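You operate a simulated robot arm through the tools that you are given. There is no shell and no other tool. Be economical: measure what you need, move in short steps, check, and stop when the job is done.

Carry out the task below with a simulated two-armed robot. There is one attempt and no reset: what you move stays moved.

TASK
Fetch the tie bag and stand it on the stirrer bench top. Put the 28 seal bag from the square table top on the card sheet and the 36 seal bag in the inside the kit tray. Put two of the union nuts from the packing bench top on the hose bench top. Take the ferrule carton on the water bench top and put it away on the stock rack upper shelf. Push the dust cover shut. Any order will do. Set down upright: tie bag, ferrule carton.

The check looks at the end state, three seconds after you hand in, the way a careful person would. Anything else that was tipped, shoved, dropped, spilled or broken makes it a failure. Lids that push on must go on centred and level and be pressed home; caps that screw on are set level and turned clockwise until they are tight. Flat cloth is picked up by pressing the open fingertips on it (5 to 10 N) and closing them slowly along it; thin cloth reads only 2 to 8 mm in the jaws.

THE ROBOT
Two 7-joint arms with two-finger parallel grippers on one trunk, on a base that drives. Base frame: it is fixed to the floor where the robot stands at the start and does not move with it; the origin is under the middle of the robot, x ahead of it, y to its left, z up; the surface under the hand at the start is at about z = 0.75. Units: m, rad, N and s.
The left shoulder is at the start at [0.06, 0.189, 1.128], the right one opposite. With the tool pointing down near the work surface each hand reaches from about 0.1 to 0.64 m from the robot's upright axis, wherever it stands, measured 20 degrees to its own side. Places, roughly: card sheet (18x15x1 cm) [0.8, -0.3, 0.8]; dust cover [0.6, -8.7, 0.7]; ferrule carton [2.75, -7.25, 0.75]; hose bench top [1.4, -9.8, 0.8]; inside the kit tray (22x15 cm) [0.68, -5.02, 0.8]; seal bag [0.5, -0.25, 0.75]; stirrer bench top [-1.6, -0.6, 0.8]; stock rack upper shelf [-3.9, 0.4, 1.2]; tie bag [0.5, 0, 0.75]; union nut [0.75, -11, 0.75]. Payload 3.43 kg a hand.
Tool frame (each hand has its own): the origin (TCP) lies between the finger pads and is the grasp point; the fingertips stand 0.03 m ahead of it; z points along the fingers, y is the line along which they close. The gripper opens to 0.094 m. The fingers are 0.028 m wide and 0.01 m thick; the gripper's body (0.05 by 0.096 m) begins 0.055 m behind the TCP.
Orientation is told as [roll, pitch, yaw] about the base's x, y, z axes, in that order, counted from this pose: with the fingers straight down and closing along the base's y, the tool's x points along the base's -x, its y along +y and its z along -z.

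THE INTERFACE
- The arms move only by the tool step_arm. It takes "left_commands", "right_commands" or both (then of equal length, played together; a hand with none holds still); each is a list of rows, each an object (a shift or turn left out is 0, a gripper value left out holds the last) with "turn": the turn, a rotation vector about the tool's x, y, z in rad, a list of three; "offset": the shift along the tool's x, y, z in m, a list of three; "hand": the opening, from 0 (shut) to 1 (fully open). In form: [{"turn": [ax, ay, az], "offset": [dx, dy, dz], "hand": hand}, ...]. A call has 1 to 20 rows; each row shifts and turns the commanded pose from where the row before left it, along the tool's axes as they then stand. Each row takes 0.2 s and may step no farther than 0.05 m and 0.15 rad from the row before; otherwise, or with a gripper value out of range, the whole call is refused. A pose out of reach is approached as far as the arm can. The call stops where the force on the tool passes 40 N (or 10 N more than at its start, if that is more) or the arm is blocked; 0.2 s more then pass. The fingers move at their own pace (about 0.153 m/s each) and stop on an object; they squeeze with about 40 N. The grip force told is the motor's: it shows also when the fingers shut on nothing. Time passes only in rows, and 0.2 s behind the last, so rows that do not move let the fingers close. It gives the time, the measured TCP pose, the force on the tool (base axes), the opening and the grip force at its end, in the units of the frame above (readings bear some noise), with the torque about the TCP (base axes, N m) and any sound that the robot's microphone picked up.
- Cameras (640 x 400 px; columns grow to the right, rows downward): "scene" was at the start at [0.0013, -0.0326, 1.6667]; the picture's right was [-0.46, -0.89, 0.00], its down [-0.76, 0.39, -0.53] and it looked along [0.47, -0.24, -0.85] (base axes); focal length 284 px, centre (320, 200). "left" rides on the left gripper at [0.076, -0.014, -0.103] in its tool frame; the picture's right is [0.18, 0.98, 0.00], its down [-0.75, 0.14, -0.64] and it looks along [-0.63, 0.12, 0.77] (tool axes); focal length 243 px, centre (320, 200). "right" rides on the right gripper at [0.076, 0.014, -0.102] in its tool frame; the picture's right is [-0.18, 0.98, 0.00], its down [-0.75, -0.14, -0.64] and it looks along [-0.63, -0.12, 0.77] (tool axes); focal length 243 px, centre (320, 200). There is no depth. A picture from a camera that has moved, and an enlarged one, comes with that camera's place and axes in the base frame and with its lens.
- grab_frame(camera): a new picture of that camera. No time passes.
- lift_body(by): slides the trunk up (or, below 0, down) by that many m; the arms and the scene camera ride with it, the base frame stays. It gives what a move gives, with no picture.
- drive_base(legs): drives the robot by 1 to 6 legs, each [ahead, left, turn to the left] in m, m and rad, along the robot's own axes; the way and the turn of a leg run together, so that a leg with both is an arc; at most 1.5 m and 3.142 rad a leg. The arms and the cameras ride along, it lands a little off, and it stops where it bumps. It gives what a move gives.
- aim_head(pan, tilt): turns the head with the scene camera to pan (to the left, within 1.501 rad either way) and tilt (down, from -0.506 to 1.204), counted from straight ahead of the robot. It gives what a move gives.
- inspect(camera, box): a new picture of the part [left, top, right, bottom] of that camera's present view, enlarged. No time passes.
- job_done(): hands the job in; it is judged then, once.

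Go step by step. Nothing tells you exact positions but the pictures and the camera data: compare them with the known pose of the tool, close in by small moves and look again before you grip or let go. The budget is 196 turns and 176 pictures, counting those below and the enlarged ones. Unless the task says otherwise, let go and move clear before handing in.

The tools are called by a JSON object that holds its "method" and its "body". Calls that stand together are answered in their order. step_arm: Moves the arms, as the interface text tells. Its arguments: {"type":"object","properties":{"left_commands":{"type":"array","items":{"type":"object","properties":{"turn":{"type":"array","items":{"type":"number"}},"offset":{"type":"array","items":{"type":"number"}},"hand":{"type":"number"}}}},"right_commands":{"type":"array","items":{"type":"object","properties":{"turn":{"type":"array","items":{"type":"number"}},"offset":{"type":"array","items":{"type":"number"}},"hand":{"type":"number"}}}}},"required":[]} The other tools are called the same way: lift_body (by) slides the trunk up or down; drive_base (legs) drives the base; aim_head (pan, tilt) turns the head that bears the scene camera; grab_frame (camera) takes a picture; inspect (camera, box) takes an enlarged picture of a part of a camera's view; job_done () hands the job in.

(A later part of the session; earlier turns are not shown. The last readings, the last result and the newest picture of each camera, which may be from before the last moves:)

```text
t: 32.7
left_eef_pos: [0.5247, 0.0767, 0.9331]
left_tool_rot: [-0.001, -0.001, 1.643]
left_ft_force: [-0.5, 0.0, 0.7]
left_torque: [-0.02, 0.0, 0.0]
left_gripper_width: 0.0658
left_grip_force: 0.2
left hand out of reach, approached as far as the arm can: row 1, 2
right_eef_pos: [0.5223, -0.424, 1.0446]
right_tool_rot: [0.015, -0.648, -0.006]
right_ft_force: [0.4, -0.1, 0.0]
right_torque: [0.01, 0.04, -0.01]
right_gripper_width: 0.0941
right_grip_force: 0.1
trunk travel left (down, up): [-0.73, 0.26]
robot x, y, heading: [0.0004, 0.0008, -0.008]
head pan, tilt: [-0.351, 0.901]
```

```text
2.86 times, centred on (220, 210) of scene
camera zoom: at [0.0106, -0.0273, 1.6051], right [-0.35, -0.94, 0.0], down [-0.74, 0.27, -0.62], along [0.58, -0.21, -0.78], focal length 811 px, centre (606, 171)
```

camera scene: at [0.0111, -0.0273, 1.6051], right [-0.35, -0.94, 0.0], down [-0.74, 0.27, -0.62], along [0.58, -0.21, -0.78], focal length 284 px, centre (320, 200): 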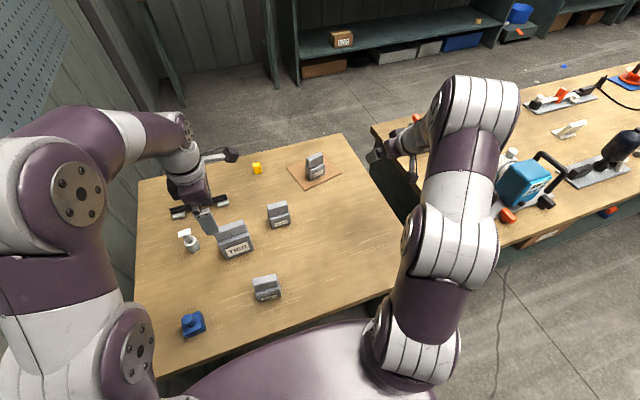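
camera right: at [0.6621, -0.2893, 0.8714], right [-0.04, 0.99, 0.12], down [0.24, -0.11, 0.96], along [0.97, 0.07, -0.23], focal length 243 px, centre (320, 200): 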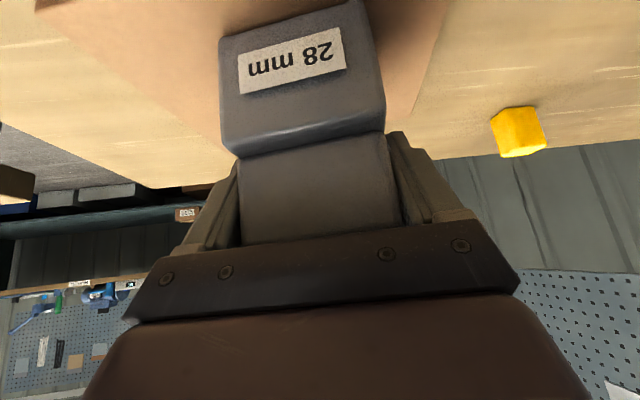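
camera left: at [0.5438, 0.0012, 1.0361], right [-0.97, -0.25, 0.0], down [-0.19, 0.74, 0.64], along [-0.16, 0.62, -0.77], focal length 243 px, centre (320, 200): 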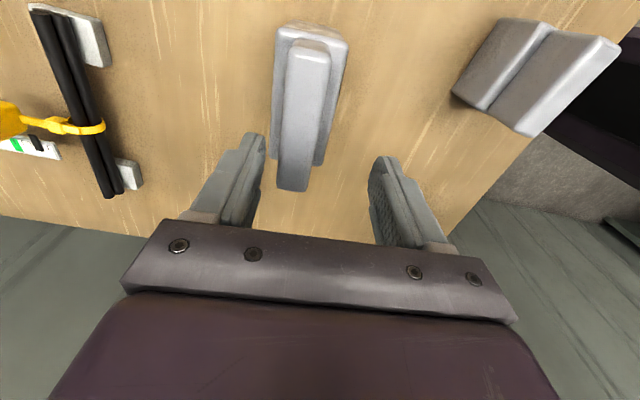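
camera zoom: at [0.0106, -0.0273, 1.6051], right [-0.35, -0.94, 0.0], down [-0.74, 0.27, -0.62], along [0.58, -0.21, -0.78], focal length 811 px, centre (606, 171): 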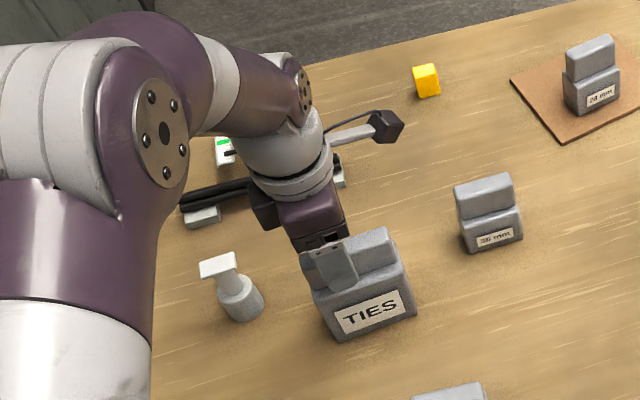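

{"method": "step_arm", "body": {"left_commands": [{"offset": [0.013, -0.014, 0]}, {}]}}

{"method": "grab_frame", "body": {"camera": "left"}}

```text
t: 33.3
left_eef_pos: [0.54, 0.0648, 0.9346]
left_tool_rot: [0.001, 0.001, 1.644]
left_ft_force: [-0.3, 0.2, 0.4]
left_torque: [0.0, 0.03, 0.0]
left_gripper_width: 0.0659
left_grip_force: 0.1
right_eef_pos: [0.5219, -0.4236, 1.0456]
right_tool_rot: [0.016, -0.648, -0.006]
right_ft_force: [0.1, -1.1, -0.4]
right_torque: [0.03, -0.04, 0.0]
right_gripper_width: 0.0941
right_grip_force: 0.0
trunk travel left (down, up): [-0.73, 0.26]
robot x, y, heading: [0.005, -0.0011, -0.002]
head pan, tilt: [-0.351, 0.901]
```

```text
140 pictures are left
camera left: at [0.5595, -0.0109, 1.0366], right [-0.97, -0.25, 0.0], down [-0.19, 0.74, 0.64], along [-0.16, 0.62, -0.77], focal length 243 px, centre (320, 200)
```

left: 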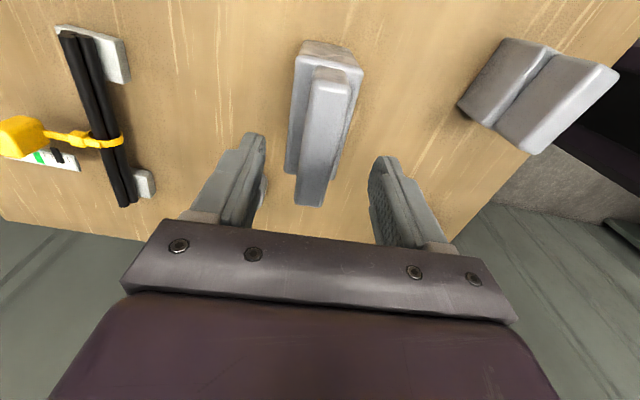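

Centred. Lower 4.6 cm and close.

{"method": "step_arm", "body": {"left_commands": [{"offset": [0, 0, 0.02]}, {"offset": [0, 0, 0.018]}, {"offset": [0, 0, 0.008]}, {"hand": 0}, {"hand": 0}, {"hand": 0}]}}

{"method": "grab_frame", "body": {"camera": "left"}}

```text
t: 34.7
left_eef_pos: [0.5399, 0.0642, 0.8903]
left_tool_rot: [0.001, 0.0, 1.642]
left_ft_force: [0.2, -0.2, 0.4]
left_torque: [-0.05, 0.04, -0.03]
left_gripper_width: 0.0278
left_grip_force: 39.3
right_eef_pos: [0.5227, -0.4247, 1.0452]
right_tool_rot: [0.015, -0.647, -0.006]
right_ft_force: [0.5, -0.5, 0.0]
right_torque: [-0.01, 0.01, 0.02]
right_gripper_width: 0.0938
right_grip_force: 0.1
trunk travel left (down, up): [-0.73, 0.26]
robot x, y, heading: [-0.0028, 0.0033, -0.004]
head pan, tilt: [-0.351, 0.901]
```

```text
139 pictures are left
camera left: at [0.5594, -0.0112, 0.9918], right [-0.97, -0.25, 0.0], down [-0.19, 0.74, 0.64], along [-0.16, 0.62, -0.77], focal length 243 px, centre (320, 200)
```

left: 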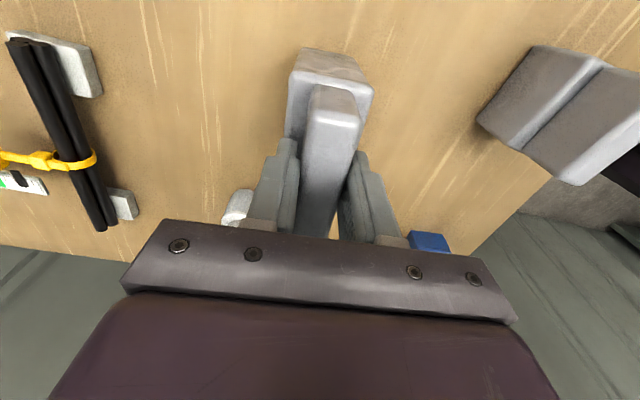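

TIES is held (width 0.028). I lift it clear and back, and bring the right hand in front of the 36 mm bag.

{"method": "step_arm", "body": {"left_commands": [{"offset": [0, 0, -0.04]}, {"offset": [0, 0, -0.04]}, {"offset": [0, 0, -0.04]}, {"offset": [0, 0, -0.04]}, {"offset": [-0.022, 0.032, 0]}, {"offset": [-0.022, 0.032, 0]}, {"offset": [-0.022, 0.032, 0]}, {}, {}, {}], "right_commands": [{}, {"offset": [0.0047, 0.042, 0.0145]}, {"offset": [0.0047, 0.042, 0.0145]}, {"offset": [0.0047, 0.042, 0.0145]}, {"offset": [0.0047, 0.042, 0.0145]}, {"offset": [0.0047, 0.042, 0.0145]}, {"offset": [0.0047, 0.042, 0.0145]}, {"offset": [0.0047, 0.042, 0.0145]}, {"offset": [0.0047, 0.042, 0.0145]}, {}]}}

{"method": "grab_frame", "body": {"camera": "right"}}

{"method": "grab_frame", "body": {"camera": "scene"}}

```text
t: 36.9
left_eef_pos: [0.4267, 0.1247, 1.0396]
left_tool_rot: [0.0, 0.001, 1.64]
left_ft_force: [-0.1, 0.2, -1.9]
left_torque: [-0.04, 0.0, -0.01]
left_gripper_width: 0.0282
left_grip_force: 40.0
left hand out of reach, approached as far as the arm can: row 4
right_eef_pos: [0.5607, -0.0857, 0.9364]
right_tool_rot: [0.016, -0.647, -0.003]
right_ft_force: [-0.6, -0.6, -0.2]
right_torque: [0.02, -0.01, 0.01]
right_gripper_width: 0.0939
right_grip_force: 0.1
trunk travel left (down, up): [-0.73, 0.26]
robot x, y, heading: [-0.0027, -0.001, -0.002]
head pan, tilt: [-0.351, 0.901]
```

```text
138 pictures are left
camera right: at [0.4382, -0.0721, 0.9726], right [0.14, 0.98, 0.12], down [0.21, -0.15, 0.96], along [0.97, -0.11, -0.23], focal length 243 px, centre (320, 200)
```

right: 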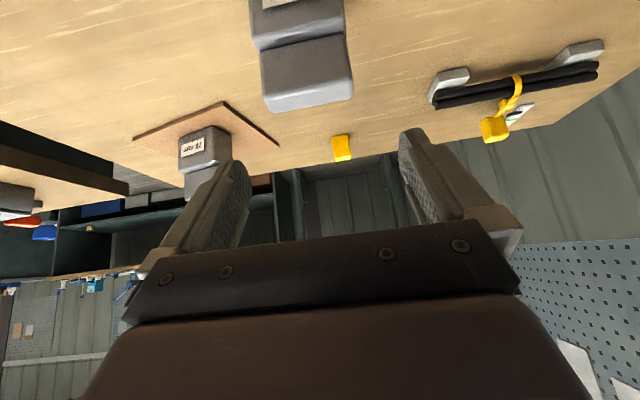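

```text
137 pictures are left
camera scene: at [0.01, -0.0278, 1.6051], right [-0.35, -0.94, 0.0], down [-0.73, 0.27, -0.62], along [0.58, -0.21, -0.78], focal length 284 px, centre (320, 200)
```

scene: 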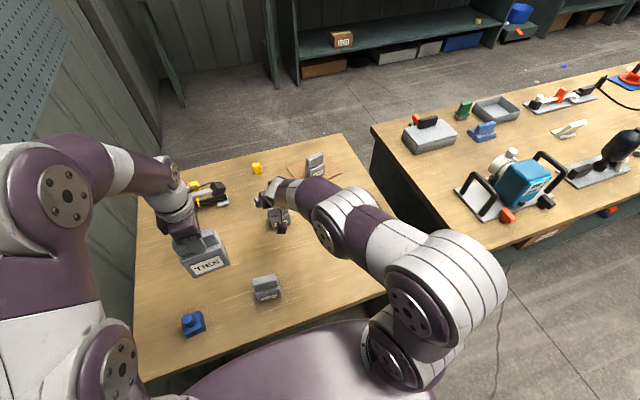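

The bag is centred as computed. Approach along the tool axis and grip.

{"method": "step_arm", "body": {"right_commands": [{"offset": [0.014, -0.004, 0.02]}, {"offset": [0.013, 0, 0.03]}, {"offset": [0, 0, 0.035]}, {"offset": [0, 0, 0.034]}, {"hand": 0}, {"hand": 0}, {"hand": 0}]}}

{"method": "grab_frame", "body": {"camera": "right"}}

```text
t: 38.5
left_eef_pos: [0.4271, 0.1254, 1.0395]
left_tool_rot: [0.0, 0.001, 1.643]
left_ft_force: [0.4, -0.2, -1.8]
left_torque: [-0.01, 0.03, -0.04]
left_gripper_width: 0.0279
left_grip_force: 40.1
right_eef_pos: [0.6106, -0.0888, 0.8224]
right_tool_rot: [0.017, -0.647, -0.004]
right_ft_force: [0.5, -0.5, 0.6]
right_torque: [0.0, -0.05, 0.03]
right_gripper_width: 0.0742
right_grip_force: 39.5
trunk travel left (down, up): [-0.73, 0.26]
robot x, y, heading: [-0.0025, -0.0013, -0.004]
head pan, tilt: [-0.351, 0.901]
```

```text
136 pictures are left
camera right: at [0.4887, -0.0747, 0.8593], right [0.14, 0.98, 0.12], down [0.21, -0.15, 0.96], along [0.97, -0.11, -0.23], focal length 243 px, centre (320, 200)
```

right: 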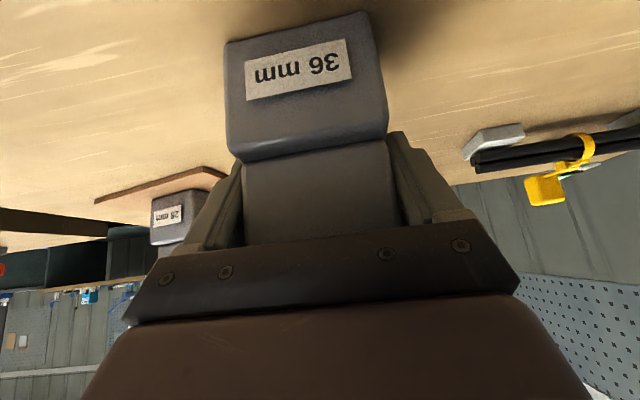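

Held. Lift and retract the right hand, then look behind toward the stirrer bench.

{"method": "step_arm", "body": {"right_commands": [{"offset": [-0.0195, 0, -0.026]}, {"offset": [-0.0195, 0, -0.026]}, {"offset": [-0.0195, 0, -0.026]}, {"offset": [-0.0195, 0, -0.026]}, {"offset": [0.0253, -0.03, -0.019]}, {"offset": [0.0253, -0.03, -0.019]}, {"offset": [0.0253, -0.03, -0.019]}, {"offset": [0.0253, -0.03, -0.019]}, {"offset": [0.0253, -0.03, -0.019]}, {"offset": [0.0253, -0.03, -0.019]}, {}]}}

{"method": "lift_body", "body": {"by": 0.07}}

{"method": "drive_base", "body": {"legs": [[-0.35, -0.1, 0]]}}

{"method": "aim_head", "body": {"pan": -1.5, "tilt": 0.5}}

{"method": "grab_frame", "body": {"camera": "scene"}}

```text
t: 40.9
left_eef_pos: [0.4261, 0.1254, 1.0404]
left_tool_rot: [0.0, 0.0, 1.643]
left_ft_force: [0.5, -0.4, -1.8]
left_torque: [-0.01, 0.04, -0.03]
left_gripper_width: 0.028
left_grip_force: 40.3
right_eef_pos: [0.4208, -0.2704, 0.9494]
right_tool_rot: [0.015, -0.648, -0.004]
right_ft_force: [-0.4, -0.1, -0.4]
right_torque: [0.0, -0.01, -0.02]
right_gripper_width: 0.074
right_grip_force: 39.9
trunk travel left (down, up): [-0.73, 0.26]
robot x, y, heading: [0.0031, 0.0004, -0.002]
head pan, tilt: [-0.351, 0.901]
```

```text
t: 41.9
left_eef_pos: [0.4285, 0.1245, 1.1102]
left_tool_rot: [0.0, -0.001, 1.641]
left_ft_force: [0.7, -0.5, -2.0]
left_torque: [-0.02, -0.01, 0.01]
left_gripper_width: 0.028
left_grip_force: 39.8
right_eef_pos: [0.4223, -0.2703, 1.0202]
right_tool_rot: [0.017, -0.647, -0.006]
right_ft_force: [-0.2, 0.4, -0.7]
right_torque: [0.01, 0.02, 0.02]
right_gripper_width: 0.0738
right_grip_force: 40.1
trunk travel left (down, up): [-0.8, 0.19]
robot x, y, heading: [0.0008, -0.0025, -0.001]
head pan, tilt: [-0.351, 0.901]
```

```text
t: 44.2
left_eef_pos: [0.0878, 0.0231, 1.109]
left_tool_rot: [0.001, -0.001, 1.646]
left_ft_force: [-0.1, 0.7, -2.0]
left_torque: [0.01, 0.0, 0.0]
left_gripper_width: 0.0279
left_grip_force: 39.8
right_eef_pos: [0.0839, -0.3708, 1.0193]
right_tool_rot: [0.014, -0.648, -0.001]
right_ft_force: [0.1, 0.3, -1.1]
right_torque: [-0.02, -0.03, 0.01]
right_gripper_width: 0.0741
right_grip_force: 40.2
trunk travel left (down, up): [-0.8, 0.19]
robot x, y, heading: [-0.3407, -0.104, -0.002]
head pan, tilt: [-0.351, 0.901]
```

```text
t: 45.6
left_eef_pos: [0.0885, 0.0241, 1.1094]
left_tool_rot: [0.0, -0.001, 1.647]
left_ft_force: [-0.4, 0.1, -3.1]
left_torque: [0.0, -0.02, 0.0]
left_gripper_width: 0.028
left_grip_force: 40.1
right_eef_pos: [0.0845, -0.3714, 1.0191]
right_tool_rot: [0.015, -0.647, -0.002]
right_ft_force: [0.5, -0.6, -1.1]
right_torque: [0.01, 0.01, 0.0]
right_gripper_width: 0.0739
right_grip_force: 39.7
trunk travel left (down, up): [-0.8, 0.19]
robot x, y, heading: [-0.3411, -0.1026, 0.002]
head pan, tilt: [-1.499, 0.499]
```

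```text
135 pictures are left
camera scene: at [-0.392, -0.1944, 1.709], right [-1.0, -0.07, 0.0], down [-0.04, 0.48, -0.88], along [0.06, -0.88, -0.48], focal length 284 px, centre (320, 200)
```

scene: 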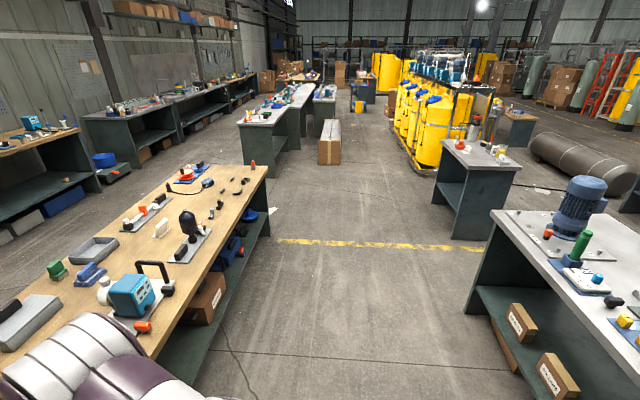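

The stirrer bench is behind, front edge at about x≈-1.35. I turn around to face it and look.

{"method": "drive_base", "body": {"legs": [[0, 0, -3.14]]}}

{"method": "aim_head", "body": {"pan": 0, "tilt": 0.75}}

{"method": "grab_frame", "body": {"camera": "scene"}}

```text
t: 53.2
left_eef_pos: [-0.7532, -0.2634, 1.1099]
left_tool_rot: [0.001, 0.0, -1.414]
left_ft_force: [0.0, 0.5, -2.4]
left_torque: [-0.03, -0.02, 0.03]
left_gripper_width: 0.0281
left_grip_force: 39.8
right_eef_pos: [-0.7828, 0.1305, 1.0197]
right_tool_rot: [0.016, -0.647, -3.061]
right_ft_force: [-0.4, -0.3, -1.0]
right_torque: [-0.01, -0.01, -0.02]
right_gripper_width: 0.0744
right_grip_force: 40.4
trunk travel left (down, up): [-0.8, 0.19]
robot x, y, heading: [-0.3376, -0.1022, -3.057]
head pan, tilt: [-1.499, 0.499]
```

```text
t: 54.8
left_eef_pos: [-0.754, -0.2631, 1.1093]
left_tool_rot: [-0.001, 0.002, -1.414]
left_ft_force: [0.6, 0.3, -1.5]
left_torque: [0.01, 0.0, 0.03]
left_gripper_width: 0.0281
left_grip_force: 40.4
right_eef_pos: [-0.7835, 0.1303, 1.0192]
right_tool_rot: [0.015, -0.648, -3.06]
right_ft_force: [0.9, -0.1, -0.9]
right_torque: [0.0, 0.0, 0.04]
right_gripper_width: 0.0742
right_grip_force: 39.8
trunk travel left (down, up): [-0.8, 0.19]
robot x, y, heading: [-0.337, -0.1027, -3.057]
head pan, tilt: [0.0, 0.75]
```

```text
134 pictures are left
camera scene: at [-0.3623, -0.1054, 1.687], right [-0.08, 1.0, 0.0], down [0.68, 0.06, -0.73], along [-0.73, -0.06, -0.68], focal length 284 px, centre (320, 200)
```

scene: 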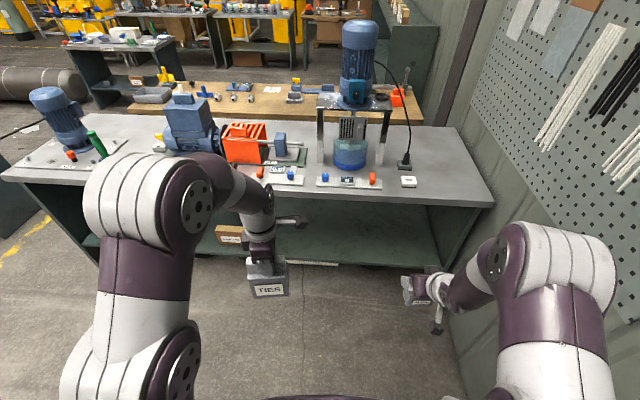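

The bench is crowded on this part; I slide along it to look for a free spot.

{"method": "drive_base", "body": {"legs": [[0, 0, -0.085], [0.1, 0.75, 0]]}}

{"method": "grab_frame", "body": {"camera": "scene"}}

```text
t: 59.4
left_eef_pos: [-0.8655, -0.9891, 1.11]
left_tool_rot: [-0.001, 0.0, -1.498]
left_ft_force: [-0.1, -0.3, -2.5]
left_torque: [0.03, -0.01, 0.0]
left_gripper_width: 0.0282
left_grip_force: 40.2
right_eef_pos: [-0.8604, -0.5944, 1.0189]
right_tool_rot: [0.015, -0.647, 3.139]
right_ft_force: [0.5, 0.5, -1.2]
right_torque: [-0.02, 0.02, 0.02]
right_gripper_width: 0.0739
right_grip_force: 39.9
trunk travel left (down, up): [-0.8, 0.19]
robot x, y, heading: [-0.4381, -0.8671, -3.139]
head pan, tilt: [0.0, 0.75]
```

```text
133 pictures are left
camera scene: at [-0.4615, -0.8638, 1.687], right [0.0, 1.0, 0.0], down [0.68, 0.0, -0.73], along [-0.73, 0.0, -0.68], focal length 284 px, centre (320, 200)
```

scene: 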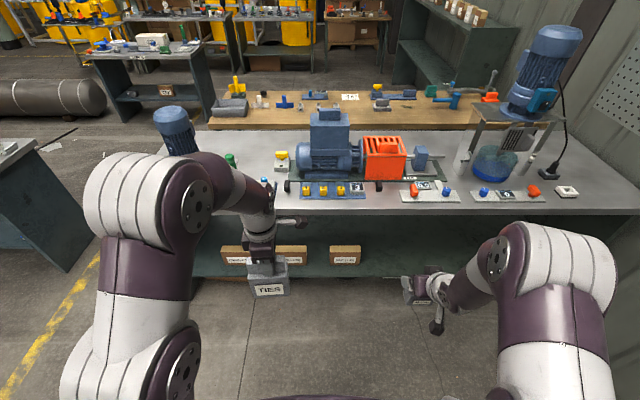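

{"method": "drive_base", "body": {"legs": [[0.0, 0.55, 0]]}}

{"method": "grab_frame", "body": {"camera": "scene"}}

```text
t: 62.6
left_eef_pos: [-0.8625, -1.5472, 1.1091]
left_tool_rot: [0.001, 0.001, -1.493]
left_ft_force: [0.0, 0.0, -1.6]
left_torque: [0.03, 0.03, 0.03]
left_gripper_width: 0.0282
left_grip_force: 39.9
right_eef_pos: [-0.8613, -1.1512, 1.0195]
right_tool_rot: [0.016, -0.647, -3.138]
right_ft_force: [-0.1, 0.3, -0.8]
right_torque: [0.0, 0.02, -0.02]
right_gripper_width: 0.0741
right_grip_force: 40.0
trunk travel left (down, up): [-0.8, 0.19]
robot x, y, heading: [-0.4375, -1.4177, -3.133]
head pan, tilt: [0.0, 0.75]
```

```text
132 pictures are left
camera scene: at [-0.4593, -1.4193, 1.687], right [-0.01, 1.0, 0.0], down [0.68, 0.0, -0.73], along [-0.73, 0.0, -0.68], focal length 284 px, centre (320, 200)
```

scene: 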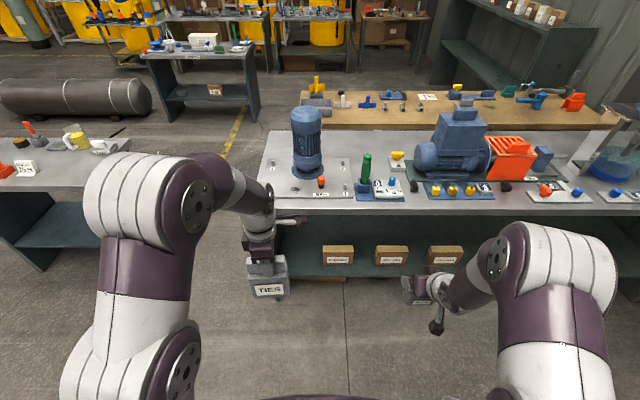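

{"method": "inspect", "body": {"camera": "scene", "box": [255, 90, 455, 215]}}

{"method": "inspect", "body": {"camera": "scene", "box": [440, 90, 640, 215]}}

```text
3.20 times, centred on (355, 152) of scene
camera zoom: at [-0.4593, -1.4193, 1.687], right [-0.01, 1.0, 0.0], down [0.68, 0.0, -0.73], along [-0.73, 0.0, -0.68], focal length 908 px, centre (208, 352)
```

zoom: 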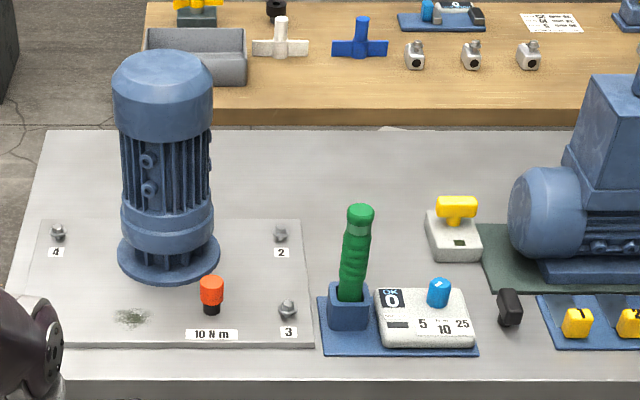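

```text
3.20 times, centred on (540, 152) of scene
camera zoom: at [-0.4593, -1.4193, 1.687], right [-0.01, 1.0, 0.0], down [0.68, 0.0, -0.73], along [-0.73, 0.0, -0.68], focal length 908 px, centre (-384, 352)
```

zoom: 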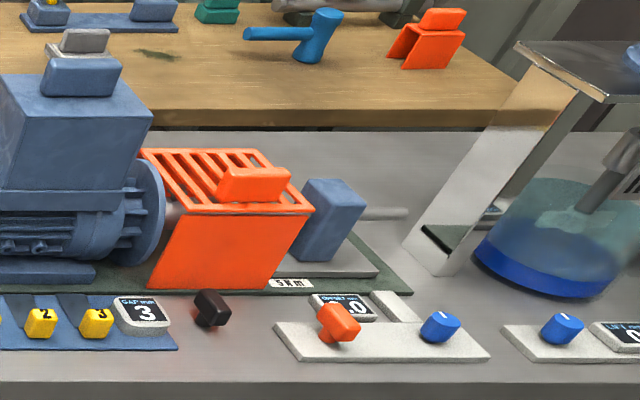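

A usable clear spot is behind the green handle, around [-1.66,-1.15]. I raise the trunk, retract the right hand, and drive up closer for a better look.

{"method": "lift_body", "body": {"by": 0.185}}

{"method": "step_arm", "body": {"right_commands": [{"offset": [0.036, 0, -0.027]}, {"offset": [0.036, 0, -0.027]}, {}]}}

{"method": "drive_base", "body": {"legs": [[0.38, -0.42, -0.008]]}}

{"method": "grab_frame", "body": {"camera": "scene"}}

{"method": "grab_frame", "body": {"camera": "left"}}

```text
t: 64.6
left_eef_pos: [-0.8631, -1.548, 1.2941]
left_tool_rot: [0.0, -0.002, -1.492]
left_ft_force: [0.3, 0.7, -2.2]
left_torque: [-0.01, -0.01, 0.0]
left_gripper_width: 0.0279
left_grip_force: 39.8
right_eef_pos: [-0.8615, -1.1513, 1.2044]
right_tool_rot: [0.017, -0.646, -3.138]
right_ft_force: [0.0, 0.6, -1.3]
right_torque: [0.0, 0.07, -0.01]
right_gripper_width: 0.0741
right_grip_force: 40.0
trunk travel left (down, up): [-0.985, 0.005]
robot x, y, heading: [-0.4346, -1.4179, -3.14]
head pan, tilt: [0.0, 0.75]
```

```text
t: 65.4
left_eef_pos: [-0.8638, -1.547, 1.2951]
left_tool_rot: [0.002, 0.0, -1.492]
left_ft_force: [-0.9, 0.1, -1.6]
left_torque: [-0.01, 0.0, 0.02]
left_gripper_width: 0.0278
left_grip_force: 40.5
right_eef_pos: [-0.7704, -1.1514, 1.2031]
right_tool_rot: [0.016, -0.647, -3.138]
right_ft_force: [0.4, -0.4, -0.9]
right_torque: [-0.02, -0.02, 0.0]
right_gripper_width: 0.0738
right_grip_force: 40.5
trunk travel left (down, up): [-0.985, 0.005]
robot x, y, heading: [-0.4365, -1.4189, -3.139]
head pan, tilt: [0.0, 0.75]
```

```text
t: 68.7
left_eef_pos: [-1.2442, -1.1346, 1.2941]
left_tool_rot: [0.001, -0.001, -1.494]
left_ft_force: [-0.1, -1.1, -1.8]
left_torque: [0.03, 0.02, 0.03]
left_gripper_width: 0.0279
left_grip_force: 40.4
right_eef_pos: [-1.1522, -0.7373, 1.2042]
right_tool_rot: [0.015, -0.647, -3.139]
right_ft_force: [0.0, -0.3, -1.3]
right_torque: [-0.03, 0.03, -0.01]
right_gripper_width: 0.074
right_grip_force: 40.3
trunk travel left (down, up): [-0.985, 0.005]
robot x, y, heading: [-0.8199, -1.0058, -3.135]
head pan, tilt: [0.0, 0.75]
```

```text
129 pictures are left
camera scene: at [-0.8417, -1.0078, 1.872], right [0.0, 1.0, 0.0], down [0.68, 0.0, -0.73], along [-0.73, 0.0, -0.68], focal length 284 px, centre (320, 200)
```

scene: 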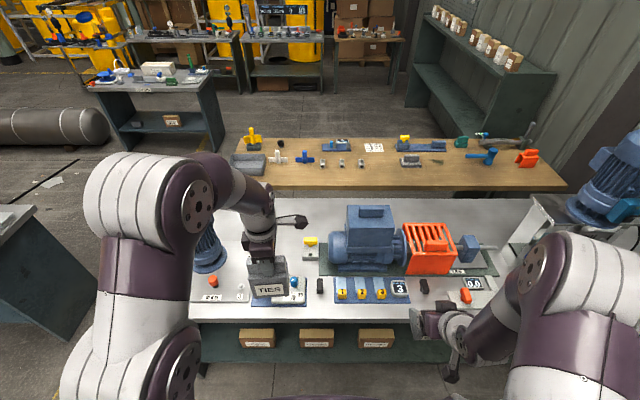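

```text
128 pictures are left
camera left: at [-1.2651, -1.0596, 1.3974], right [0.97, 0.26, 0.0], down [0.2, -0.74, 0.64], along [0.17, -0.62, -0.77], focal length 243 px, centre (320, 200)
```

left: 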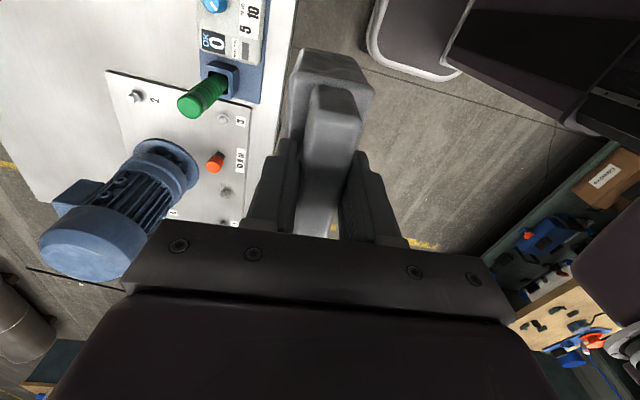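

Bench top comes out at z≈0.85, front edge x≈-1.30; the clear spot is centred at [-1.56,-1.18] (handle top at ~1.04). I drive up and look again from the left hand after extending.

{"method": "drive_base", "body": {"legs": [[0.2, 0.02, 0]]}}

{"method": "step_arm", "body": {"left_commands": [{"offset": [0, 0, 0.04]}, {"offset": [0, 0, 0.035]}, {"offset": [-0.006, -0.04, 0]}, {"offset": [-0.006, -0.04, 0]}, {"offset": [-0.005, -0.035, 0]}, {}]}}

{"method": "grab_frame", "body": {"camera": "scene"}}

{"method": "grab_frame", "body": {"camera": "left"}}

```text
t: 70.3
left_eef_pos: [-1.4443, -1.1543, 1.2974]
left_tool_rot: [-0.004, 0.001, -1.489]
left_ft_force: [0.2, 0.6, -2.3]
left_torque: [0.02, 0.03, -0.01]
left_gripper_width: 0.0282
left_grip_force: 40.0
right_eef_pos: [-1.3526, -0.7577, 1.2038]
right_tool_rot: [0.015, -0.651, -3.138]
right_ft_force: [0.1, 0.0, -0.4]
right_torque: [-0.05, 0.01, -0.01]
right_gripper_width: 0.074
right_grip_force: 40.4
trunk travel left (down, up): [-0.985, 0.005]
robot x, y, heading: [-1.025, -1.0271, -3.132]
head pan, tilt: [0.0, 0.75]
```

```text
t: 71.7
left_eef_pos: [-1.5618, -1.1818, 1.2196]
left_tool_rot: [0.0, 0.001, -1.487]
left_ft_force: [0.1, -0.1, -1.8]
left_torque: [0.02, 0.01, -0.01]
left_gripper_width: 0.028
left_grip_force: 40.1
right_eef_pos: [-1.3553, -0.7583, 1.2047]
right_tool_rot: [0.016, -0.649, -3.136]
right_ft_force: [-0.3, 0.7, -0.6]
right_torque: [-0.01, -0.03, -0.02]
right_gripper_width: 0.074
right_grip_force: 39.8
trunk travel left (down, up): [-0.985, 0.005]
robot x, y, heading: [-1.0218, -1.0267, -3.136]
head pan, tilt: [0.0, 0.75]
```

```text
127 pictures are left
camera scene: at [-1.0449, -1.0269, 1.872], right [-0.01, 1.0, 0.0], down [0.68, 0.0, -0.73], along [-0.73, -0.01, -0.68], focal length 284 px, centre (320, 200)
```

scene: 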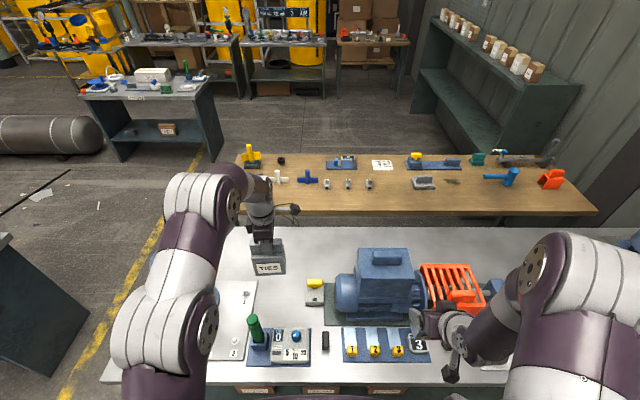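

```text
126 pictures are left
camera left: at [-1.582, -1.1068, 1.322], right [0.97, 0.26, 0.0], down [0.2, -0.74, 0.64], along [0.17, -0.62, -0.77], focal length 243 px, centre (320, 200)
```

left: 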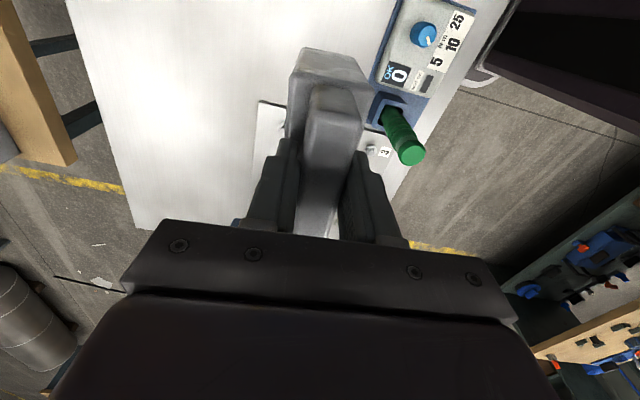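

The spot below is clear. Lower TIES toward the bench (contact expected at TCP≈0.99).

{"method": "step_arm", "body": {"left_commands": [{"offset": [0, 0, 0.04]}, {"offset": [0, 0, 0.04]}, {"offset": [0, 0, 0.04]}, {"offset": [0, 0, 0.04]}, {"offset": [0, 0, 0.035]}, {"offset": [0, 0, 0.015]}, {}]}}

{"method": "grab_frame", "body": {"camera": "scene"}}

```text
t: 73.3
left_eef_pos: [-1.5618, -1.1807, 1.0085]
left_tool_rot: [-0.001, 0.0, -1.49]
left_ft_force: [-0.8, -0.4, -1.5]
left_torque: [-0.01, -0.01, 0.03]
left_gripper_width: 0.0279
left_grip_force: 40.1
right_eef_pos: [-1.3548, -0.7586, 1.2045]
right_tool_rot: [0.016, -0.65, -3.138]
right_ft_force: [-0.2, 0.2, -1.0]
right_torque: [-0.01, 0.01, -0.01]
right_gripper_width: 0.0739
right_grip_force: 39.9
trunk travel left (down, up): [-0.985, 0.005]
robot x, y, heading: [-1.0266, -1.0248, -3.135]
head pan, tilt: [0.0, 0.75]
```

```text
125 pictures are left
camera scene: at [-1.0453, -1.027, 1.872], right [-0.01, 1.0, 0.0], down [0.68, 0.0, -0.73], along [-0.73, 0.0, -0.68], focal length 284 px, centre (320, 200)
```

scene: 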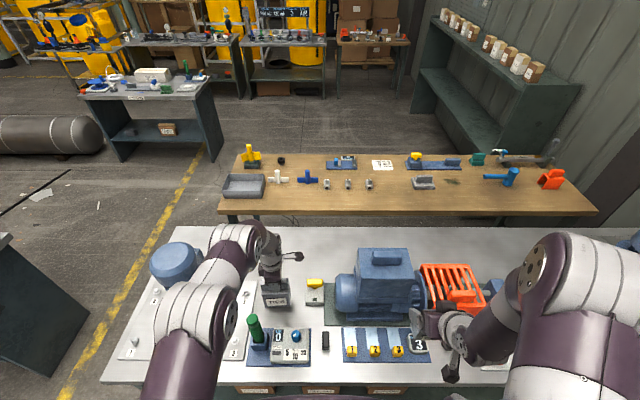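

{"method": "step_arm", "body": {"left_commands": [{"offset": [0, 0, 0.008]}, {"offset": [0, 0, 0.004]}, {"offset": [0, 0, 0.003]}, {"offset": [0, 0, 0.003]}, {}]}}

```text
t: 74.5
left_eef_pos: [-1.5618, -1.1795, 0.9917]
left_tool_rot: [-0.001, -0.001, -1.488]
left_ft_force: [-0.6, 0.7, -1.7]
left_torque: [0.02, 0.01, 0.01]
left_gripper_width: 0.028
left_grip_force: 40.1
right_eef_pos: [-1.3561, -0.758, 1.2043]
right_tool_rot: [0.015, -0.649, -3.138]
right_ft_force: [0.1, -0.8, -1.3]
right_torque: [0.01, 0.02, 0.0]
right_gripper_width: 0.0738
right_grip_force: 39.7
trunk travel left (down, up): [-0.985, 0.005]
robot x, y, heading: [-1.0228, -1.0263, -3.138]
head pan, tilt: [0.0, 0.75]
```

{"method": "step_arm", "body": {"left_commands": [{"offset": [0, 0, 0.003]}, {"offset": [0, 0, 0.002]}, {}]}}

{"method": "inspect", "body": {"camera": "scene", "box": [220, 230, 340, 320]}}

```text
t: 75.3
left_eef_pos: [-1.5622, -1.1798, 0.9894]
left_tool_rot: [-0.006, -0.001, -1.49]
left_ft_force: [-1.4, -1.0, 16.4]
left_torque: [-0.34, -0.08, -0.02]
left_gripper_width: 0.028
left_grip_force: 40.4
right_eef_pos: [-1.3549, -0.7575, 1.2037]
right_tool_rot: [0.017, -0.65, -3.138]
right_ft_force: [-0.4, 0.2, -1.2]
right_torque: [0.04, -0.01, 0.0]
right_gripper_width: 0.0741
right_grip_force: 40.2
trunk travel left (down, up): [-0.985, 0.005]
robot x, y, heading: [-1.0181, -1.0285, -3.133]
head pan, tilt: [0.0, 0.75]
```

```text
4.44 times, centred on (280, 275) of scene
camera zoom: at [-1.0426, -1.0261, 1.8723], right [-0.01, 1.0, 0.0], down [0.68, 0.0, -0.73], along [-0.73, -0.01, -0.68], focal length 1261 px, centre (498, -133)
```

zoom: 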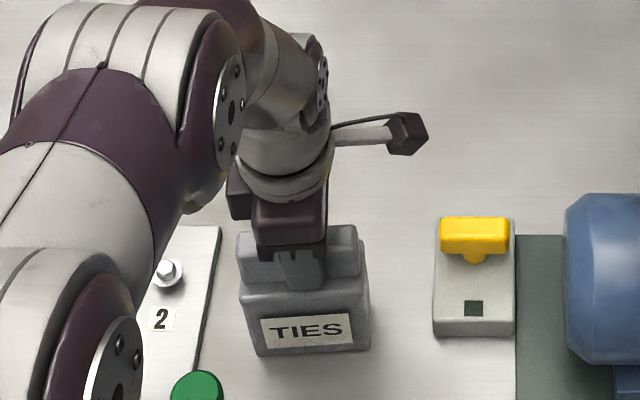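

Contact; release and rise straight up, then back the base off.

{"method": "step_arm", "body": {"left_commands": [{"offset": [0, 0, -0.001]}, {"hand": 0.8}, {"hand": 0.8}, {"offset": [0, 0, -0.03]}, {"offset": [0, 0, -0.04]}, {"offset": [0, 0, -0.04]}, {"offset": [0, 0, -0.04]}, {"offset": [0, 0, -0.04]}, {"offset": [0, 0, -0.03]}, {}]}}

{"method": "grab_frame", "body": {"camera": "scene"}}

{"method": "drive_base", "body": {"legs": [[-0.6, 0, 0]]}}

{"method": "grab_frame", "body": {"camera": "scene"}}

```text
t: 77.5
left_eef_pos: [-1.5613, -1.1812, 1.207]
left_tool_rot: [-0.001, -0.001, -1.491]
left_ft_force: [-0.3, 0.0, 0.0]
left_torque: [0.02, 0.01, 0.04]
left_gripper_width: 0.0752
left_grip_force: 0.2
right_eef_pos: [-1.3561, -0.7587, 1.2039]
right_tool_rot: [0.017, -0.647, -3.138]
right_ft_force: [-0.3, -0.3, -1.3]
right_torque: [-0.01, -0.02, 0.0]
right_gripper_width: 0.074
right_grip_force: 40.2
trunk travel left (down, up): [-0.985, 0.005]
robot x, y, heading: [-1.0222, -1.023, -3.134]
head pan, tilt: [0.0, 0.75]
```

```text
123 pictures are left
camera scene: at [-1.0456, -1.0272, 1.872], right [-0.01, 1.0, 0.0], down [0.68, 0.0, -0.73], along [-0.73, 0.0, -0.68], focal length 284 px, centre (320, 200)
```

scene: 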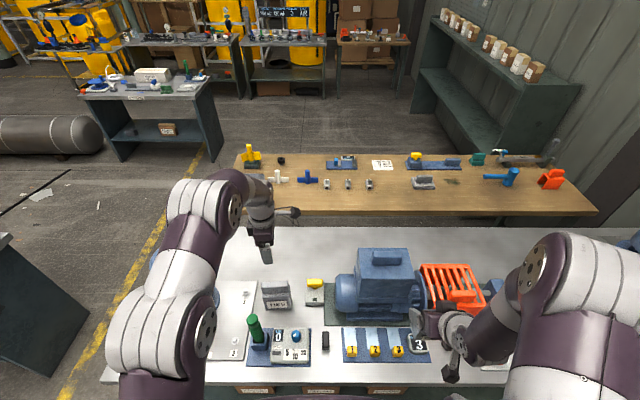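

```text
t: 80.9
left_eef_pos: [-0.9622, -1.175, 1.2058]
left_tool_rot: [0.001, 0.0, -1.495]
left_ft_force: [0.9, -0.4, -0.5]
left_torque: [0.0, 0.03, -0.02]
left_gripper_width: 0.0753
left_grip_force: 0.1
right_eef_pos: [-0.7538, -0.7546, 1.2029]
right_tool_rot: [0.016, -0.645, 3.142]
right_ft_force: [0.2, -0.7, -1.1]
right_torque: [0.02, 0.01, -0.01]
right_gripper_width: 0.074
right_grip_force: 40.5
trunk travel left (down, up): [-0.985, 0.005]
robot x, y, heading: [-0.4176, -1.0264, -3.133]
head pan, tilt: [0.0, 0.75]
```

```text
122 pictures are left
camera scene: at [-0.4449, -1.024, 1.872], right [0.0, 1.0, 0.0], down [0.68, 0.0, -0.73], along [-0.73, 0.0, -0.68], focal length 284 px, centre (320, 200)
```

scene: 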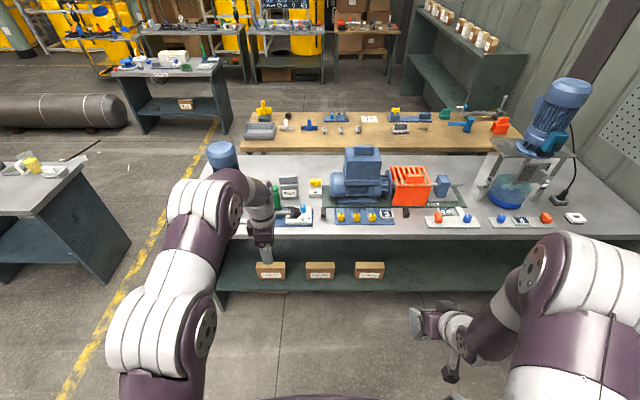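

TIES stands upright on the stirrer bench. Now I turn to face -y and drive toward the kit tray at [0.68,-5.02], then look.

{"method": "drive_base", "body": {"legs": [[0, 0, 1.565], [1.5, 0, 0], [0.6, 0, 0]]}}

{"method": "aim_head", "body": {"pan": 0.3, "tilt": 0.45}}

{"method": "grab_frame", "body": {"camera": "scene"}}

```text
t: 95.2
left_eef_pos: [-0.2149, -3.6729, 1.2081]
left_tool_rot: [0.0, -0.001, 0.097]
left_ft_force: [0.8, -0.5, -0.4]
left_torque: [0.01, 0.01, -0.03]
left_gripper_width: 0.075
left_grip_force: 0.1
right_eef_pos: [-0.6412, -3.4744, 1.2054]
right_tool_rot: [0.016, -0.648, -1.549]
right_ft_force: [-0.4, -0.2, -1.5]
right_torque: [-0.01, 0.02, -0.04]
right_gripper_width: 0.0739
right_grip_force: 40.5
trunk travel left (down, up): [-0.985, 0.005]
robot x, y, heading: [-0.3813, -3.1372, -1.546]
head pan, tilt: [0.0, 0.75]
```

```text
t: 96.0
left_eef_pos: [-0.2141, -3.6759, 1.2071]
left_tool_rot: [-0.002, -0.002, 0.094]
left_ft_force: [-0.2, 0.3, 0.0]
left_torque: [0.01, 0.02, 0.03]
left_gripper_width: 0.0754
left_grip_force: 0.1
right_eef_pos: [-0.641, -3.4764, 1.205]
right_tool_rot: [0.015, -0.647, -1.55]
right_ft_force: [0.1, -0.3, -1.4]
right_torque: [0.0, 0.0, 0.01]
right_gripper_width: 0.074
right_grip_force: 40.3
trunk travel left (down, up): [-0.985, 0.005]
robot x, y, heading: [-0.379, -3.1356, -1.541]
head pan, tilt: [0.3, 0.45]
```

```text
121 pictures are left
camera scene: at [-0.3517, -3.1671, 1.8984], right [-0.95, -0.32, 0.0], down [-0.14, 0.41, -0.9], along [0.29, -0.85, -0.44], focal length 284 px, centre (320, 200)
```

scene: 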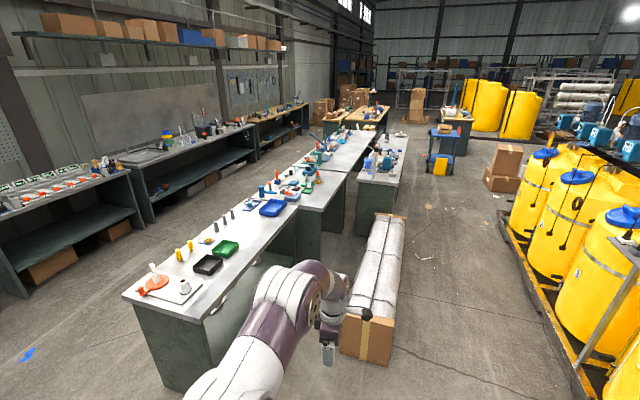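

The blue tray at ≈[0.66,-4.95] is the kit tray; I'll approach it from the far side (corridor x≈1.0–2.3). Driving around the near end of this bench.

{"method": "drive_base", "body": {"legs": [[0, 0, 1.543], [1.5, 0, 0], [0.53, 0, 0], [0, 0, -1.57]]}}

{"method": "aim_head", "body": {"pan": 0, "tilt": 0.5}}

{"method": "grab_frame", "body": {"camera": "scene"}}

```text
t: 113.8
left_eef_pos: [1.8076, -3.6864, 1.2069]
left_tool_rot: [-0.001, -0.001, 0.07]
left_ft_force: [-0.1, -0.5, -0.1]
left_torque: [0.03, 0.0, 0.01]
left_gripper_width: 0.075
left_grip_force: 0.0
right_eef_pos: [1.3864, -3.4757, 1.2036]
right_tool_rot: [0.016, -0.648, -1.576]
right_ft_force: [0.8, -0.1, -0.1]
right_torque: [0.03, -0.03, 0.03]
right_gripper_width: 0.0741
right_grip_force: 39.6
trunk travel left (down, up): [-0.985, 0.005]
robot x, y, heading: [1.6561, -3.1442, -1.578]
head pan, tilt: [0.3, 0.45]
```

```text
t: 114.5
left_eef_pos: [1.8067, -3.6872, 1.2067]
left_tool_rot: [0.0, -0.001, 0.071]
left_ft_force: [-1.0, -0.1, -0.1]
left_torque: [-0.01, -0.01, -0.02]
left_gripper_width: 0.075
left_grip_force: 0.0
right_eef_pos: [1.3863, -3.4766, 1.2048]
right_tool_rot: [0.016, -0.647, -1.578]
right_ft_force: [0.0, 0.4, -0.5]
right_torque: [0.01, 0.01, 0.01]
right_gripper_width: 0.0741
right_grip_force: 40.7
trunk travel left (down, up): [-0.985, 0.005]
robot x, y, heading: [1.6551, -3.1458, -1.575]
head pan, tilt: [0.0, 0.499]
```

```text
120 pictures are left
camera scene: at [1.6561, -3.1772, 1.894], right [-1.0, 0.0, 0.0], down [0.0, 0.48, -0.88], along [0.0, -0.88, -0.48], focal length 284 px, centre (320, 200)
```

scene: 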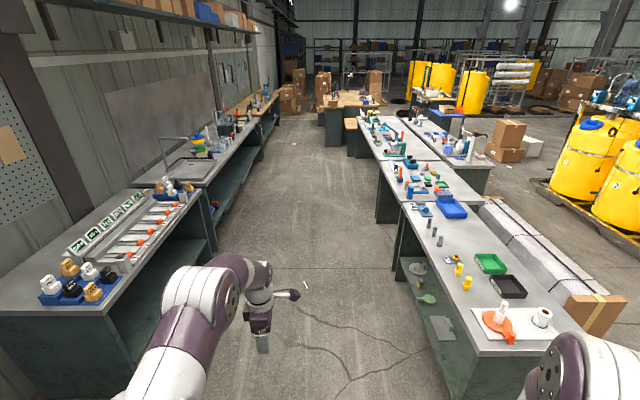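

{"method": "drive_base", "body": {"legs": [[1.5, 0, 0], [0.55, 0, 0], [0, 0, -1.57]]}}

{"method": "aim_head", "body": {"pan": -0.2, "tilt": 0.8}}

{"method": "grab_frame", "body": {"camera": "scene"}}

```text
t: 128.6
left_eef_pos: [1.1117, -5.361, 1.2076]
left_tool_rot: [0.0, 0.001, -1.49]
left_ft_force: [-0.5, 0.2, -0.1]
left_torque: [0.0, 0.02, 0.02]
left_gripper_width: 0.0752
left_grip_force: 0.1
right_eef_pos: [1.317, -4.9387, 1.2038]
right_tool_rot: [0.015, -0.648, -3.135]
right_ft_force: [-0.1, -0.2, -0.6]
right_torque: [0.0, 0.0, 0.0]
right_gripper_width: 0.0739
right_grip_force: 40.0
trunk travel left (down, up): [-0.985, 0.005]
robot x, y, heading: [1.6539, -5.2045, -3.132]
head pan, tilt: [0.0, 0.499]
```

```text
t: 129.4
left_eef_pos: [1.1117, -5.3618, 1.2076]
left_tool_rot: [0.001, 0.0, -1.489]
left_ft_force: [-0.5, -0.8, 0.1]
left_torque: [-0.02, 0.01, 0.04]
left_gripper_width: 0.0753
left_grip_force: 0.1
right_eef_pos: [1.3167, -4.9385, 1.2041]
right_tool_rot: [0.015, -0.648, -3.137]
right_ft_force: [0.5, 0.6, -1.0]
right_torque: [-0.02, 0.05, 0.0]
right_gripper_width: 0.074
right_grip_force: 39.9
trunk travel left (down, up): [-0.985, 0.005]
robot x, y, heading: [1.6498, -5.2045, -3.135]
head pan, tilt: [-0.201, 0.799]
```

```text
119 pictures are left
camera scene: at [1.6319, -5.19, 1.8681], right [0.19, 0.98, 0.0], down [0.7, -0.14, -0.7], along [-0.69, 0.13, -0.72], focal length 284 px, centre (320, 200)
```

scene: 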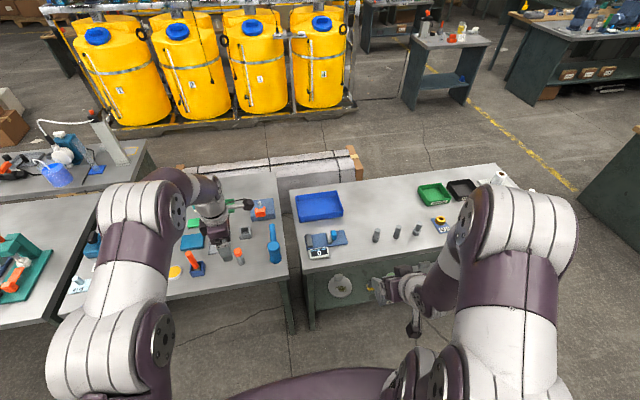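

The tray is at ≈[0.66,-5.01], long side along y. I pull the left hand in, drive up to the bench and look closer.

{"method": "step_arm", "body": {"left_commands": [{"offset": [0, 0.045, 0]}, {"offset": [0, 0.045, 0]}, {"offset": [0, 0.045, 0]}, {}]}}

{"method": "drive_base", "body": {"legs": [[0.36, 0.06, 0]]}}

{"method": "grab_frame", "body": {"camera": "scene"}}

{"method": "grab_frame", "body": {"camera": "right"}}

```text
t: 130.4
left_eef_pos: [1.247, -5.35, 1.2063]
left_tool_rot: [0.001, 0.001, -1.488]
left_ft_force: [-0.1, 0.3, -0.3]
left_torque: [-0.03, -0.02, -0.01]
left_gripper_width: 0.0754
left_grip_force: 0.1
right_eef_pos: [1.3158, -4.9384, 1.2045]
right_tool_rot: [0.015, -0.647, -3.136]
right_ft_force: [0.5, -0.1, -1.1]
right_torque: [0.01, 0.01, 0.02]
right_gripper_width: 0.0741
right_grip_force: 40.2
trunk travel left (down, up): [-0.985, 0.005]
robot x, y, heading: [1.6506, -5.2054, -3.131]
head pan, tilt: [-0.201, 0.799]
```

```text
t: 132.7
left_eef_pos: [0.8928, -5.4091, 1.2083]
left_tool_rot: [-0.001, 0.0, -1.496]
left_ft_force: [-0.6, 0.1, 0.8]
left_torque: [-0.01, 0.05, 0.02]
left_gripper_width: 0.0749
left_grip_force: 0.0
right_eef_pos: [0.9661, -4.9955, 1.2055]
right_tool_rot: [0.015, -0.65, 3.138]
right_ft_force: [0.2, -0.1, -0.2]
right_torque: [-0.02, 0.04, -0.01]
right_gripper_width: 0.0741
right_grip_force: 40.2
trunk travel left (down, up): [-0.985, 0.005]
robot x, y, heading: [1.2977, -5.2638, -3.143]
head pan, tilt: [-0.201, 0.799]
```

```text
118 pictures are left
camera scene: at [1.2808, -5.2511, 1.8681], right [0.2, 0.98, 0.0], down [0.7, -0.14, -0.7], along [-0.68, 0.14, -0.72], focal length 284 px, centre (320, 200)
```

scene: 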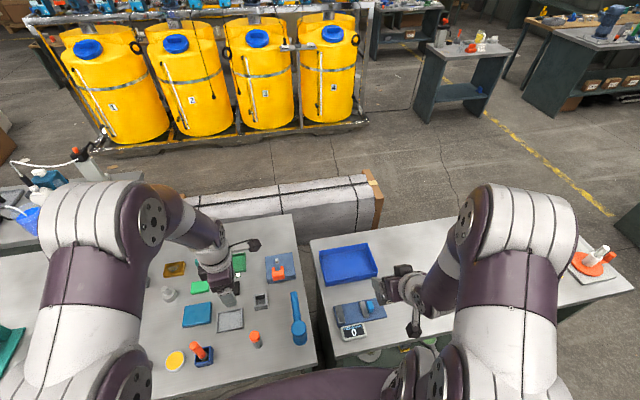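

```text
117 pictures are left
camera right: at [1.0892, -5.0088, 1.241], right [-0.14, -0.98, 0.12], down [-0.21, 0.15, 0.97], along [-0.97, 0.11, -0.23], focal length 243 px, centre (320, 200)
```

right: 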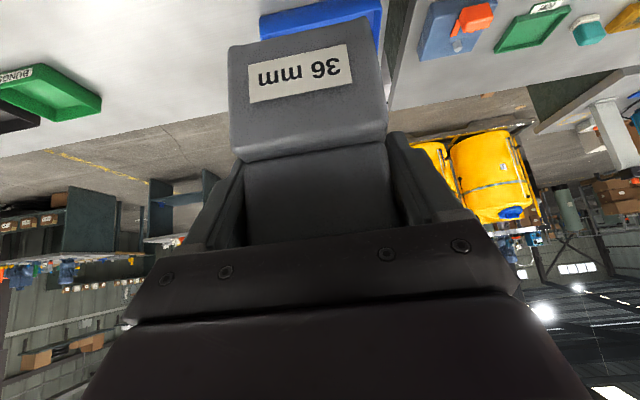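

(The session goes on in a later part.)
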